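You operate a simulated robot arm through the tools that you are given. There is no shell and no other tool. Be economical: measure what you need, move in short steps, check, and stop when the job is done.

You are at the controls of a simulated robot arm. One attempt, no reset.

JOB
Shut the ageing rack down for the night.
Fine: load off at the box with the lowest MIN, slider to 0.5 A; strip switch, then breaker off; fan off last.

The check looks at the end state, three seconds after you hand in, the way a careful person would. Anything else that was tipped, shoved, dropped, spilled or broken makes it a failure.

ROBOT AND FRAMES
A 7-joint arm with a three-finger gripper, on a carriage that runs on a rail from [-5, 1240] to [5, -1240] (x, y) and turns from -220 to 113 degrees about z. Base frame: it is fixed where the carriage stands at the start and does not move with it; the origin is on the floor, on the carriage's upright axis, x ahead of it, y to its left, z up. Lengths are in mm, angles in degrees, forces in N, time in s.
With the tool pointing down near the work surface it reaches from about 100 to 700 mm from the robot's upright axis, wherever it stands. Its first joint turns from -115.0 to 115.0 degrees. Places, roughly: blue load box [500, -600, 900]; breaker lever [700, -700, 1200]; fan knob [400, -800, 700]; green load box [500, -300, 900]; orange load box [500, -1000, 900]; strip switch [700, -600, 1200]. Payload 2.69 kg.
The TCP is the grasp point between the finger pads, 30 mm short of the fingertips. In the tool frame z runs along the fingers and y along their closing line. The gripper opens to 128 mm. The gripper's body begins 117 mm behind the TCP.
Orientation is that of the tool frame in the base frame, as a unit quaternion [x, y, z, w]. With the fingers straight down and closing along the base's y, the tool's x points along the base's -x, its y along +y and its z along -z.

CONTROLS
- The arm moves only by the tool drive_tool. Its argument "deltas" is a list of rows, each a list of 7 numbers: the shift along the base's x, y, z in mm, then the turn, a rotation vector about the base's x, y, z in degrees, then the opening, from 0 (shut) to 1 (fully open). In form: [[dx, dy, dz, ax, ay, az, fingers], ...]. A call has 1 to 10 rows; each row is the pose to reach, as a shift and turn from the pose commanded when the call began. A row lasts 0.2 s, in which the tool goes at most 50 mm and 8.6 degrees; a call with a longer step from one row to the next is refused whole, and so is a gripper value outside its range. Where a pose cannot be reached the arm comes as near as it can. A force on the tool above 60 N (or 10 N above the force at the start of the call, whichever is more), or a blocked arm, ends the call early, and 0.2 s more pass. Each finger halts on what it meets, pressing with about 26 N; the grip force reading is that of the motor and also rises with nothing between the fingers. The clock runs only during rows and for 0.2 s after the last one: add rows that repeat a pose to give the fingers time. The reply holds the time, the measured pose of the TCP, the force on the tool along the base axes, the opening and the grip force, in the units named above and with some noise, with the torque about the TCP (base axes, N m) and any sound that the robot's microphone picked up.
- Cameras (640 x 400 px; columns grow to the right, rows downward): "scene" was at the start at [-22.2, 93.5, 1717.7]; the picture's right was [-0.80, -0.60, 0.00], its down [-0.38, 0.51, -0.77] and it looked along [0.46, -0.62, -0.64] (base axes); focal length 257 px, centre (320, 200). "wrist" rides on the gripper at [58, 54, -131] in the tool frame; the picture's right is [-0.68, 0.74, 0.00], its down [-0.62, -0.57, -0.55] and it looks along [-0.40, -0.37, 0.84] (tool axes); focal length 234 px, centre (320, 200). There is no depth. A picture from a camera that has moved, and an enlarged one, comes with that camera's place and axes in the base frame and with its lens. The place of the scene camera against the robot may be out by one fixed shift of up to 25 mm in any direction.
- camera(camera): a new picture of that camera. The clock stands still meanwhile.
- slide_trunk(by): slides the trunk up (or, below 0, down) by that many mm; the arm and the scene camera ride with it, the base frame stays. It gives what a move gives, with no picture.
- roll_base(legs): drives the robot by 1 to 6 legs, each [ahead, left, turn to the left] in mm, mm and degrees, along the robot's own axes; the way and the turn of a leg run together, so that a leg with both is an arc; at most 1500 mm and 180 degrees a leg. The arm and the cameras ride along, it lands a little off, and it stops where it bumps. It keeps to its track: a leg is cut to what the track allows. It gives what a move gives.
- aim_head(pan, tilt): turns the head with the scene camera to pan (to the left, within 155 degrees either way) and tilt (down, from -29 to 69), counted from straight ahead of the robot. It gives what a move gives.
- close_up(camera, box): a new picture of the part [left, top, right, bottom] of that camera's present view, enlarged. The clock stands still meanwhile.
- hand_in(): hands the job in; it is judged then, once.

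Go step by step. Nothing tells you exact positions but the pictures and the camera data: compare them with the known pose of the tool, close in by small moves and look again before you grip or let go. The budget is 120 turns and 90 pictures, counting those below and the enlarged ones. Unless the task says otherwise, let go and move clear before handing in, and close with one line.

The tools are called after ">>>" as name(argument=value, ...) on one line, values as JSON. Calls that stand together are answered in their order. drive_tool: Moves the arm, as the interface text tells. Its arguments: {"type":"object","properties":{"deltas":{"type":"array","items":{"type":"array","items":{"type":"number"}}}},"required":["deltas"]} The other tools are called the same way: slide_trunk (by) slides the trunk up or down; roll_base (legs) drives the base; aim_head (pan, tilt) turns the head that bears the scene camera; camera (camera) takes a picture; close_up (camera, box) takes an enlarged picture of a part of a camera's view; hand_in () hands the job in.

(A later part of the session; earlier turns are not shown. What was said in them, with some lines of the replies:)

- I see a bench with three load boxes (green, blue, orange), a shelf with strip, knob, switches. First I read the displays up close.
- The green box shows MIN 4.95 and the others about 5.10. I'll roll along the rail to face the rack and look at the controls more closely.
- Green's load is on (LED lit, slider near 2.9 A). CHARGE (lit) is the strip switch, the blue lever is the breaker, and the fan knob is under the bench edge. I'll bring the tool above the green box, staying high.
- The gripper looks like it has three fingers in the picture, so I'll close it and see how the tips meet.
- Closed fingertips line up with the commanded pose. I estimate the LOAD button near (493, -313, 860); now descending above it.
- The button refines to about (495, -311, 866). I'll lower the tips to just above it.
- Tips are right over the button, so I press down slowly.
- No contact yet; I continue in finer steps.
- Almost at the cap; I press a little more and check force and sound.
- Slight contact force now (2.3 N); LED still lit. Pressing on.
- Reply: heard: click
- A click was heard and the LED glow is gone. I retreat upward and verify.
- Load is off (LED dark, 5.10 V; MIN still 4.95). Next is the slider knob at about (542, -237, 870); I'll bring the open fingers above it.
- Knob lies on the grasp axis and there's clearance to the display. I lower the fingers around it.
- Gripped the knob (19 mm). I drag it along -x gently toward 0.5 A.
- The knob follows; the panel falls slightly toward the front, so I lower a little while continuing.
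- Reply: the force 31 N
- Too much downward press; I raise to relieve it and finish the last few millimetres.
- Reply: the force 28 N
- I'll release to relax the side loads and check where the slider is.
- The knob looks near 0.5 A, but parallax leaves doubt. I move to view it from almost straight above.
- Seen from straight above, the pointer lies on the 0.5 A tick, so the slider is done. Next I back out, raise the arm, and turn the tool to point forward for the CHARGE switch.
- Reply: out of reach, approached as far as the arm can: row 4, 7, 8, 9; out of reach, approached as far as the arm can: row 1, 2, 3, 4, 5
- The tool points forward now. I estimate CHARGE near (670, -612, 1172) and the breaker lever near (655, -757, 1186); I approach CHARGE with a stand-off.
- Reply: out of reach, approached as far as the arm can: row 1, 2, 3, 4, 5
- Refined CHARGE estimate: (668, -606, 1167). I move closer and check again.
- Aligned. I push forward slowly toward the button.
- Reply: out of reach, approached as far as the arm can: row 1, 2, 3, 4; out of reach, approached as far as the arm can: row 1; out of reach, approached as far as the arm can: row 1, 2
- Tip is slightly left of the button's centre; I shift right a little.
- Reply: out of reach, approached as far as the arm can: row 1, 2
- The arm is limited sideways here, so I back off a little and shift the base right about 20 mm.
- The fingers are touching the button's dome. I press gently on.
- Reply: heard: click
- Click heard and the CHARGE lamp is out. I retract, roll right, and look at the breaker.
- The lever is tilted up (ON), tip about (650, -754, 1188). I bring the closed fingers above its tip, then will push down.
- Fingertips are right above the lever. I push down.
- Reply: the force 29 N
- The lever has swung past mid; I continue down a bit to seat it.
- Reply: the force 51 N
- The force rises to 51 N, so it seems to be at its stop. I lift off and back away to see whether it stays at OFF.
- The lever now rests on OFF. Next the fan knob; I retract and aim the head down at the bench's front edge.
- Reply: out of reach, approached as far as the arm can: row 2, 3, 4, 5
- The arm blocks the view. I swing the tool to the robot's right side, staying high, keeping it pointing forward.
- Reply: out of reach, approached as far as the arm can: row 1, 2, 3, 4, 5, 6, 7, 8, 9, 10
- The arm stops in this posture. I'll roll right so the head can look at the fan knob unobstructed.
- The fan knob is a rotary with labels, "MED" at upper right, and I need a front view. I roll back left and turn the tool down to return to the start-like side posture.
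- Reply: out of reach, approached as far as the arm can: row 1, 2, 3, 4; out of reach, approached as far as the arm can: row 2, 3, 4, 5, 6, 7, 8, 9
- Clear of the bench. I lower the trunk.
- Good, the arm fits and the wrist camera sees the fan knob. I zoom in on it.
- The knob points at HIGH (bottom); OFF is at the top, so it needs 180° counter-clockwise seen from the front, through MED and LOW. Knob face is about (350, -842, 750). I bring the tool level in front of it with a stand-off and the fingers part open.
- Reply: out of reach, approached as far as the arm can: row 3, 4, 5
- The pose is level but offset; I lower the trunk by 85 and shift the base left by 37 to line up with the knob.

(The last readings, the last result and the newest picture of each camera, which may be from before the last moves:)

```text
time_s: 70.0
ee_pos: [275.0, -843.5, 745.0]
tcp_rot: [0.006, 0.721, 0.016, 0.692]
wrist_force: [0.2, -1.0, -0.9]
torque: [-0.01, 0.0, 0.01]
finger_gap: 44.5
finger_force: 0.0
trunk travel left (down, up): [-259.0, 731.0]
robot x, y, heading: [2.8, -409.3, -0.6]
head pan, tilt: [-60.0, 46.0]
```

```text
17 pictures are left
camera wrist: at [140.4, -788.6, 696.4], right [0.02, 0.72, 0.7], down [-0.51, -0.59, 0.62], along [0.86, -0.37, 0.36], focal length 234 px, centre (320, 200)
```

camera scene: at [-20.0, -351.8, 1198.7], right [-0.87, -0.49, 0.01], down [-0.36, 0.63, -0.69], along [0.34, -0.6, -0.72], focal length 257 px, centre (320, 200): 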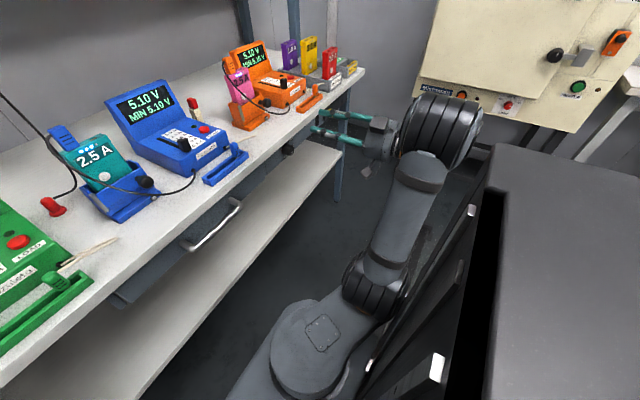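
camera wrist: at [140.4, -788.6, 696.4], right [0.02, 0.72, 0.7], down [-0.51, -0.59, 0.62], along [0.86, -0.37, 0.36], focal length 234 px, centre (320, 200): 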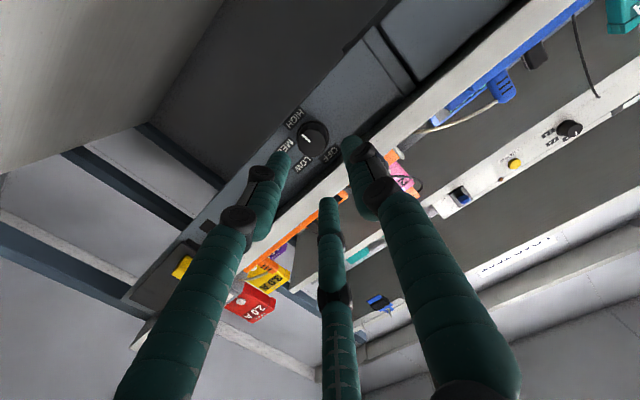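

Combining three wrist views puts the knob face at about (376, -849, 738). I advance a bit, align, and roll the hand +30° as wind-up.

>>> drive_tool(deltas=[[0, -2, -2, 8, 0, 0, 0.35], [10, -4, -4, 16, -1, 0, 0.35], [20, -5, -6, 24, -2, 0, 0.35], [30, -5, -7, 32, -2, 0, 0.35], [30, -5, -7, 40, -2, 0, 0.35]])

>>> camera(camera="wrist")

```text
time_s: 71.2
ee_pos: [296.2, -849.7, 741.8]
tcp_rot: [0.245, 0.657, 0.261, 0.664]
wrist_force: [0.1, 0.1, -0.3]
torque: [0.02, 0.0, 0.04]
finger_gap: 44.8
finger_force: 0.0
trunk travel left (down, up): [-259.0, 731.0]
robot x, y, heading: [-1.1, -407.8, -0.6]
head pan, tilt: [-60.0, 46.0]
```

```text
16 pictures are left
camera wrist: at [164.3, -772.2, 734.3], right [-0.02, 0.09, 1.0], down [-0.53, -0.84, 0.07], along [0.84, -0.53, 0.07], focal length 234 px, centre (320, 200)
```

wrist: 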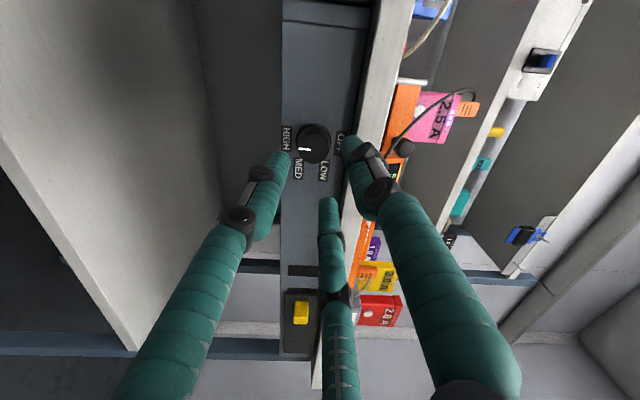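

Roll works and the view is good: knob axis z≈737, y≈-849. I advance with the open fingers around it.

>>> drive_tool(deltas=[[12, 1, -4, 0, 0, 0, 0.35], [24, 1, -4, 0, 0, 0, 0.35], [36, 1, -4, 0, 0, 0, 0.35], [46, 1, -4, 0, 0, 0, 0.35]])

>>> camera(camera="wrist")

```text
time_s: 72.2
ee_pos: [343.1, -847.4, 737.7]
tcp_rot: [0.243, 0.657, 0.261, 0.664]
wrist_force: [-0.5, -0.1, 0.3]
torque: [-0.02, -0.02, -0.02]
finger_gap: 44.6
finger_force: 0.1
trunk travel left (down, up): [-259.0, 731.0]
robot x, y, heading: [-1.7, -407.1, -0.3]
head pan, tilt: [-60.0, 46.0]
```

```text
15 pictures are left
camera wrist: at [210.7, -770.9, 729.9], right [-0.02, 0.1, 0.99], down [-0.53, -0.84, 0.07], along [0.85, -0.53, 0.07], focal length 234 px, centre (320, 200)
```

wrist: 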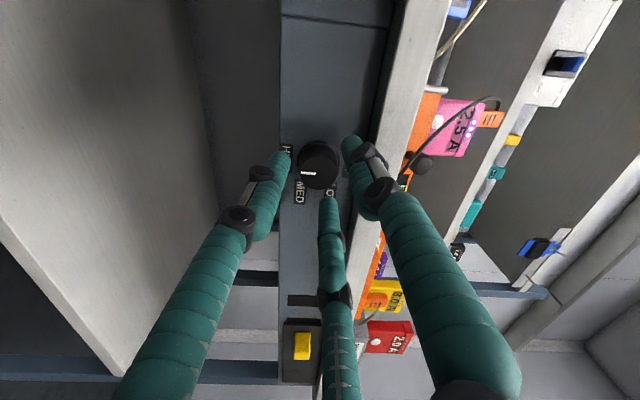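

Knob is centred between the fingertips. I advance 14 mm and close.

>>> drive_tool(deltas=[[7, 1, 0, 0, 0, 0, 0.35], [14, 1, 0, 0, 0, 0, 0.35], [14, 1, 0, 0, 0, 0, 0.15], [14, 1, 0, 0, 0, 0, 0], [14, 1, 0, 0, 0, 0, 0]])

>>> camera(camera="wrist")

```text
time_s: 73.4
ee_pos: [356.4, -847.7, 738.0]
tcp_rot: [0.244, 0.657, 0.261, 0.665]
wrist_force: [2.8, -5.9, 3.5]
torque: [-0.13, 0.0, -0.15]
finger_gap: 32.3
finger_force: 26.1
trunk travel left (down, up): [-259.0, 731.0]
robot x, y, heading: [1.5, -408.5, -0.3]
head pan, tilt: [-60.0, 46.0]
```

```text
14 pictures are left
camera wrist: at [224.5, -770.6, 729.7], right [-0.02, 0.1, 0.99], down [-0.54, -0.84, 0.07], along [0.84, -0.53, 0.07], focal length 234 px, centre (320, 200)
```

wrist: 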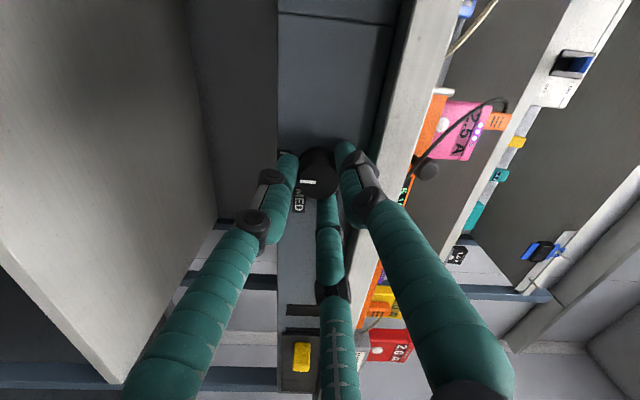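

Gripped (32 mm knob, small side force). Now I twist -80° about x.

>>> drive_tool(deltas=[[0, 0, 0, -8, 0, 0, 0], [0, 0, 0, -16, 0, 0, 0], [0, 0, 0, -24, 0, 0, 0], [0, 0, 0, -32, 0, 0, 0], [0, 0, 0, -40, 0, 0, 0], [0, 0, 0, -48, 0, 0, 0], [0, 0, 0, -56, 0, 0, 0], [0, 0, 0, -64, 0, 0, 0], [0, 0, 0, -72, 0, 0, 0], [0, 0, 0, -80, 0, 0, 0]])

>>> camera(camera="wrist")

```text
time_s: 74.6
ee_pos: [349.8, -849.7, 737.4]
tcp_rot: [0.014, 0.709, 0.029, 0.704]
wrist_force: [-8.6, 11.4, 6.6]
torque: [0.03, -0.56, 1.0]
finger_gap: 31.6
finger_force: 45.2
out of reach, approached as far as the arm can: row 6
trunk travel left (down, up): [-259.0, 731.0]
robot x, y, heading: [1.0, -408.4, -0.0]
head pan, tilt: [-60.0, 46.0]
stopped in row 6: the force on the tool passed its limit at 90 N (the readings are from after the stop); the commanded pose is now the measured one
```

```text
13 pictures are left
camera wrist: at [217.7, -794.0, 685.3], right [-0.01, 0.69, 0.72], down [-0.53, -0.61, 0.58], along [0.85, -0.38, 0.38], focal length 234 px, centre (320, 200)
```

wrist: 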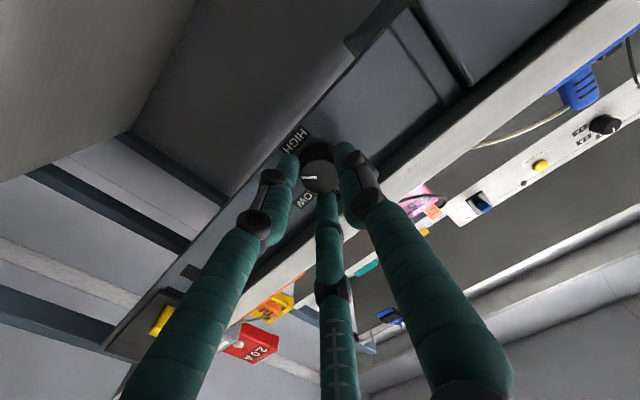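

About 40° turned, then the arm hit a joint limit near zero roll. I release, wind the hand up to a larger positive roll and re-grip.

>>> drive_tool(deltas=[[0, 0, 0, 0, 0, 0, 0.15], [0, 0, 0, 0, 0, 0, 0.4], [0, 0, 0, 0, 0, 0, 0.4], [0, 1, 0, 8, 0, 0, 0.4], [0, 1, 0, 16, 0, 0, 0.4], [0, 1, 0, 24, 0, 0, 0.4], [0, 1, 0, 32, 0, 0, 0.4], [0, 1, 0, 40, 0, 0, 0.4], [0, 1, 0, 48, 0, 0, 0.4]])

>>> drive_tool(deltas=[[0, 0, 0, 8, 0, 0, 0.4], [0, 0, 0, 16, 0, 0, 0.4], [0, 0, 0, 24, 0, 0, 0.4], [0, 0, 0, 32, 0, 0, 0.4], [0, 0, 0, 40, 0, 0, 0.4], [0, 0, 0, 48, 0, 0, 0.4], [0, 0, 0, 56, 0, 0, 0.4]])

>>> camera(camera="wrist")

```text
time_s: 76.6
ee_pos: [349.2, -851.8, 734.8]
tcp_rot: [0.301, 0.638, 0.313, 0.635]
wrist_force: [-0.4, 0.0, -0.3]
torque: [-0.01, -0.02, -0.01]
finger_gap: 51.1
finger_force: 0.1
trunk travel left (down, up): [-259.0, 731.0]
robot x, y, heading: [2.0, -406.9, -0.0]
head pan, tilt: [-60.0, 46.0]
```

```text
time_s: 78.2
ee_pos: [349.6, -852.1, 734.0]
tcp_rot: [0.565, 0.414, 0.576, 0.42]
wrist_force: [0.3, 0.7, -0.2]
torque: [-0.04, 0.08, 0.0]
finger_gap: 50.7
finger_force: 0.1
trunk travel left (down, up): [-259.0, 731.0]
robot x, y, heading: [0.8, -402.2, -0.2]
head pan, tilt: [-60.0, 46.0]
```

```text
12 pictures are left
camera wrist: at [217.9, -812.0, 803.6], right [0.0, -0.87, 0.5], down [-0.54, -0.42, -0.73], along [0.84, -0.27, -0.46], focal length 234 px, centre (320, 200)
```

wrist: 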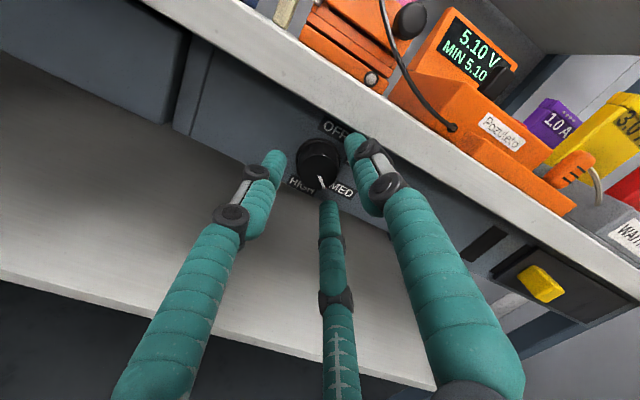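

The hand can wind to +106°. The knob pointer sits between HIGH and MED. I recentre on the axis and re-grip.

>>> drive_tool(deltas=[[3, 4, 5, 0, 0, 0, 0.4], [6, 4, 5, 0, 0, 0, 0.3], [6, 4, 5, 0, 0, 0, 0.1], [6, 4, 5, 0, 0, 0, 0], [6, 4, 5, 0, 0, 0, 0]])

>>> drive_tool(deltas=[[0, 0, 0, -8, 0, 0, 0], [0, 0, 0, -16, 0, 0, 0], [0, 0, 0, -24, 0, 0, 0], [0, 0, 0, -32, 0, 0, 0], [0, 0, 0, -40, 0, 0, 0], [0, 0, 0, -48, 0, 0, 0], [0, 0, 0, -56, 0, 0, 0], [0, 0, 0, -64, 0, 0, 0], [0, 0, 0, -72, 0, 0, 0], [0, 0, 0, -80, 0, 0, 0]])

>>> camera(camera="wrist")

```text
time_s: 79.4
ee_pos: [356.6, -849.4, 739.2]
tcp_rot: [0.567, 0.415, 0.575, 0.42]
wrist_force: [1.3, -9.5, -12.2]
torque: [-0.04, 0.34, -0.37]
finger_gap: 32.1
finger_force: 26.1
trunk travel left (down, up): [-259.0, 731.0]
robot x, y, heading: [-0.1, -407.0, -0.1]
head pan, tilt: [-60.0, 46.0]
```

```text
time_s: 81.6
ee_pos: [357.3, -849.3, 738.6]
tcp_rot: [0.16, 0.691, 0.172, 0.683]
wrist_force: [-2.4, -3.4, -21.5]
torque: [0.01, 0.45, -0.27]
finger_gap: 31.7
finger_force: 26.5
trunk travel left (down, up): [-259.0, 731.0]
robot x, y, heading: [1.8, -405.0, -0.3]
head pan, tilt: [-60.0, 46.0]
```

```text
11 pictures are left
camera wrist: at [223.9, -775.8, 713.7], right [0.0, 0.34, 0.94], down [-0.53, -0.79, 0.29], along [0.85, -0.5, 0.18], focal length 234 px, centre (320, 200)
```

wrist: 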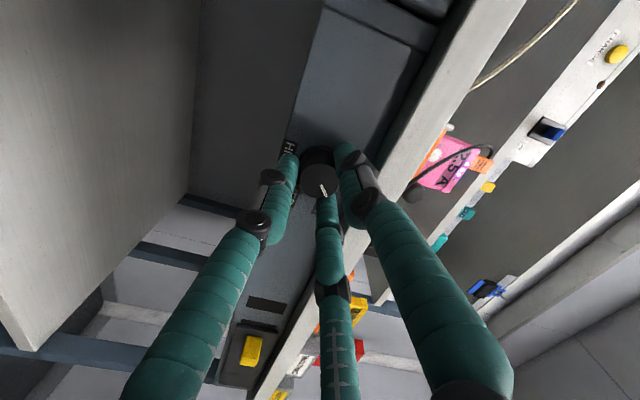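

The pointer is now around LOW. I release, wind up again and re-grip.

>>> drive_tool(deltas=[[0, 0, 0, 0, 0, 0, 0.15], [0, 0, 0, 0, 0, 0, 0.4], [0, 0, 0, 0, 0, 0, 0.4], [0, 0, 0, 8, 0, 0, 0.4], [0, 0, 0, 16, 0, 0, 0.4], [0, 0, 0, 24, 0, 0, 0.4], [0, 0, 0, 32, 0, 0, 0.4], [0, 0, 0, 40, 0, 0, 0.4], [0, 0, 0, 48, 0, 0, 0.4], [0, 0, 0, 56, 0, 0, 0.4]])

>>> close_up(camera="wrist", box=[260, 100, 400, 210])

```text
time_s: 83.8
ee_pos: [355.8, -847.3, 742.2]
tcp_rot: [0.466, 0.525, 0.478, 0.528]
wrist_force: [-0.6, 0.7, -1.2]
torque: [-0.03, 0.01, -0.01]
finger_gap: 52.8
finger_force: 0.1
trunk travel left (down, up): [-259.0, 731.0]
robot x, y, heading: [2.0, -404.0, -0.1]
head pan, tilt: [-60.0, 46.0]
```

```text
3.64 times, centred on (330, 155) of wrist
camera zoom: at [223.9, -784.6, 788.4], right [-0.01, -0.59, 0.81], down [-0.54, -0.68, -0.5], along [0.84, -0.43, -0.31], focal length 852 px, centre (284, 364)
```

zoom: 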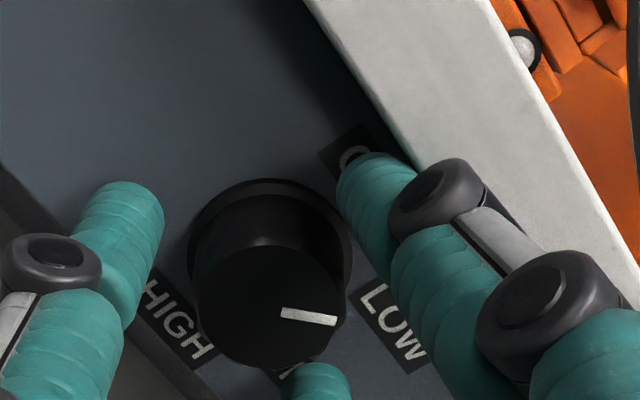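

The pointer is at LOW. I re-grip and twist about 60° to OFF.

>>> drive_tool(deltas=[[0, -1, -1, 0, 0, 0, 0.3], [0, -1, -1, 0, 0, 0, 0.1], [0, -1, -1, 0, 0, 0, 0], [0, -1, -1, 0, 0, 0, 0]])

>>> drive_tool(deltas=[[0, 0, 0, -8, 0, 0, 0], [0, 0, 0, -16, 0, 0, 0], [0, 0, 0, -24, 0, 0, 0], [0, 0, 0, -32, 0, 0, 0], [0, 0, 0, -40, 0, 0, 0], [0, 0, 0, -48, 0, 0, 0], [0, 0, 0, -55, 0, 0, 0]])

>>> close_up(camera="wrist", box=[260, 100, 400, 210])

```text
time_s: 84.8
ee_pos: [355.7, -849.2, 740.3]
tcp_rot: [0.464, 0.527, 0.477, 0.529]
wrist_force: [-1.1, 4.1, -3.8]
torque: [0.01, 0.05, 0.14]
finger_gap: 33.0
finger_force: 25.9
trunk travel left (down, up): [-259.0, 731.0]
robot x, y, heading: [1.4, -405.2, -0.2]
head pan, tilt: [-60.0, 46.0]
```

```text
time_s: 86.4
ee_pos: [355.8, -849.5, 736.8]
tcp_rot: [0.168, 0.689, 0.179, 0.682]
wrist_force: [-1.0, 0.3, -18.2]
torque: [0.53, 0.17, -0.14]
finger_gap: 31.2
finger_force: 45.3
trunk travel left (down, up): [-259.0, 731.0]
robot x, y, heading: [4.5, -406.7, -0.4]
head pan, tilt: [-60.0, 46.0]
```

```text
3.64 times, centred on (330, 155) of wrist
camera zoom: at [224.3, -775.5, 714.5], right [0.0, 0.33, 0.95], down [-0.53, -0.8, 0.28], along [0.85, -0.5, 0.17], focal length 852 px, centre (284, 364)
```

zoom: 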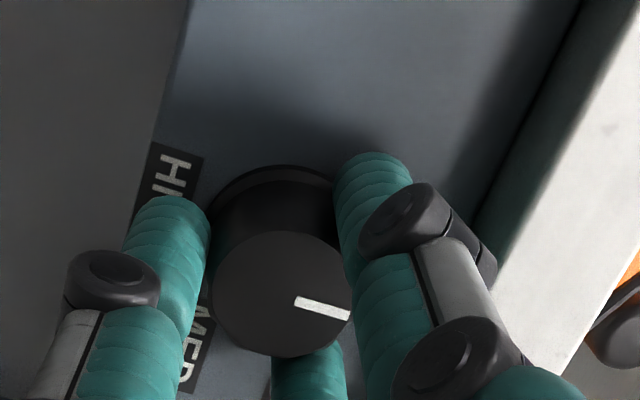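

The pointer is at the top (OFF) and torque rose as at a stop. I release and back straight out.

>>> drive_tool(deltas=[[0, 0, 0, 0, 0, 0, 0.15], [0, 0, 0, 0, 0, 0, 0.4], [0, 0, 0, 0, 0, 0, 0.4], [-30, 0, 2, 0, 0, 0, 0.4], [-70, 0, 2, 0, 0, 0, 0.4], [-100, 0, 2, 0, 0, 0, 0.4]])

>>> close_up(camera="wrist", box=[240, 70, 400, 190])

```text
time_s: 87.8
ee_pos: [253.9, -848.1, 741.7]
tcp_rot: [0.169, 0.688, 0.178, 0.683]
wrist_force: [0.6, 0.3, 0.4]
torque: [0.0, 0.02, -0.01]
finger_gap: 51.3
finger_force: 0.1
trunk travel left (down, up): [-259.0, 731.0]
robot x, y, heading: [1.7, -410.7, -0.4]
head pan, tilt: [-60.0, 46.0]
```

```text
3.33 times, centred on (320, 130) of wrist
camera zoom: at [122.7, -774.6, 718.4], right [0.0, 0.32, 0.95], down [-0.53, -0.8, 0.27], along [0.85, -0.5, 0.18], focal length 781 px, centre (320, 433)
```

zoom: 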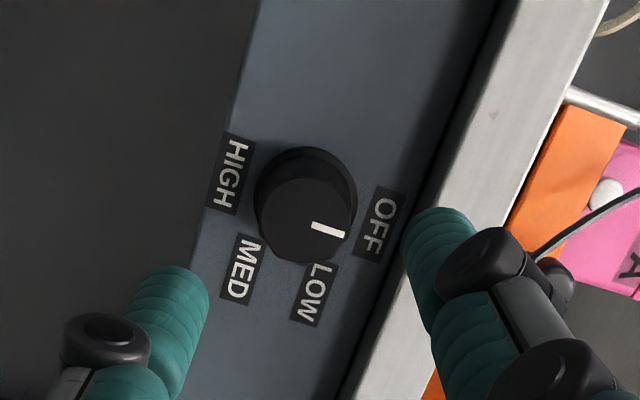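

The fan knob points at OFF. A last look at the whole rack before handing in.

>>> aim_head(pan=-15, tilt=20)

>>> camera(camera="scene")

>>> close_up(camera="scene", box=[180, 120, 420, 320])

```text
time_s: 88.9
ee_pos: [254.6, -848.5, 741.2]
tcp_rot: [0.168, 0.687, 0.18, 0.684]
wrist_force: [0.1, -0.8, -0.5]
torque: [-0.04, 0.02, -0.03]
finger_gap: 51.4
finger_force: 0.1
trunk travel left (down, up): [-259.0, 731.0]
robot x, y, heading: [2.2, -405.4, -0.2]
head pan, tilt: [-15.0, 20.0]
```

```text
7 pictures are left
camera scene: at [19.2, -268.9, 1153.7], right [-0.26, -0.96, 0.0], down [-0.33, 0.09, -0.94], along [0.91, -0.25, -0.34], focal length 257 px, centre (320, 200)
```

scene: 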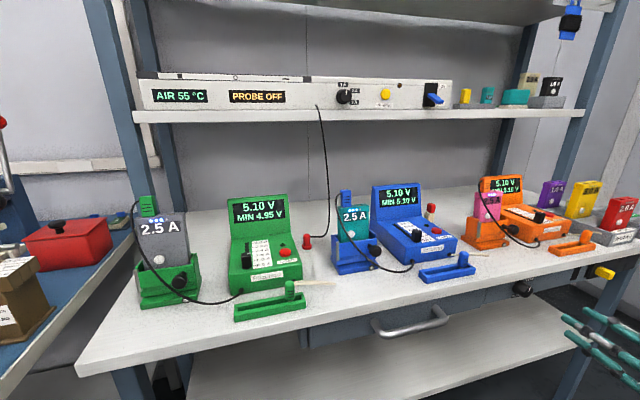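

```text
2.00 times, centred on (300, 220) of scene
camera zoom: at [19.2, -268.9, 1153.7], right [-0.26, -0.96, 0.0], down [-0.33, 0.09, -0.94], along [0.91, -0.25, -0.34], focal length 514 px, centre (360, 160)
```

zoom: 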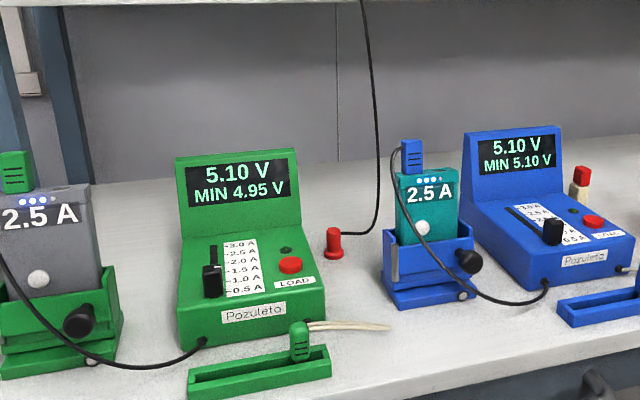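

>>> close_up(camera="scene", box=[130, 65, 470, 125])

>>> close_up(camera="scene", box=[330, 75, 470, 115])

```text
1.88 times, centred on (300, 95) of scene
camera zoom: at [19.2, -268.9, 1153.7], right [-0.26, -0.96, 0.0], down [-0.33, 0.09, -0.94], along [0.91, -0.25, -0.34], focal length 484 px, centre (358, 398)
```

zoom: 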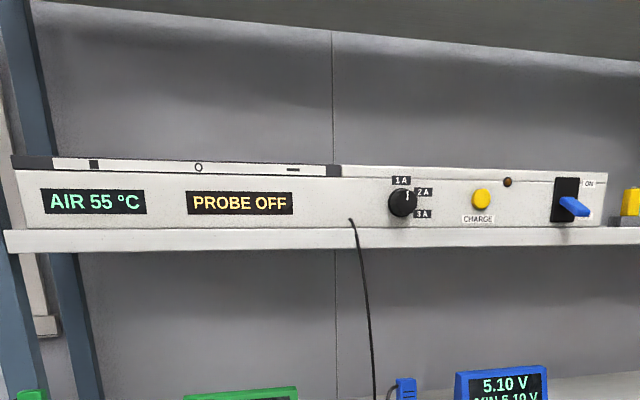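

```text
4.57 times, centred on (400, 95) of scene
camera zoom: at [19.2, -268.9, 1153.7], right [-0.26, -0.96, 0.0], down [-0.33, 0.09, -0.94], along [0.91, -0.25, -0.34], focal length 1175 px, centre (-46, 680)
```

zoom: 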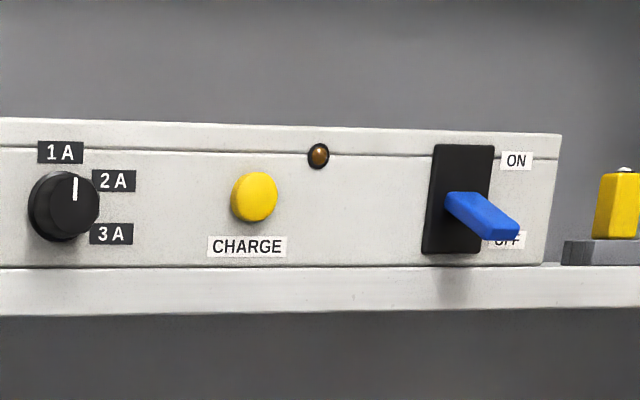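

All controls check out: green LOAD lamp dark, slider on 0.5 A, CHARGE lamp dark, breaker down at OFF and fan at OFF. The arm is clear, so I hand in.

>>> hand_in()

```text
The job is handed in.
```

The rack is shut down and handed in, done in the order you gave: green box (lowest MIN, 4.95 V) load off and slider at 0.5 A, strip switch off, breaker off, fan off last; the AIR display, 35 °C at the start, read 55 °C at my last look.
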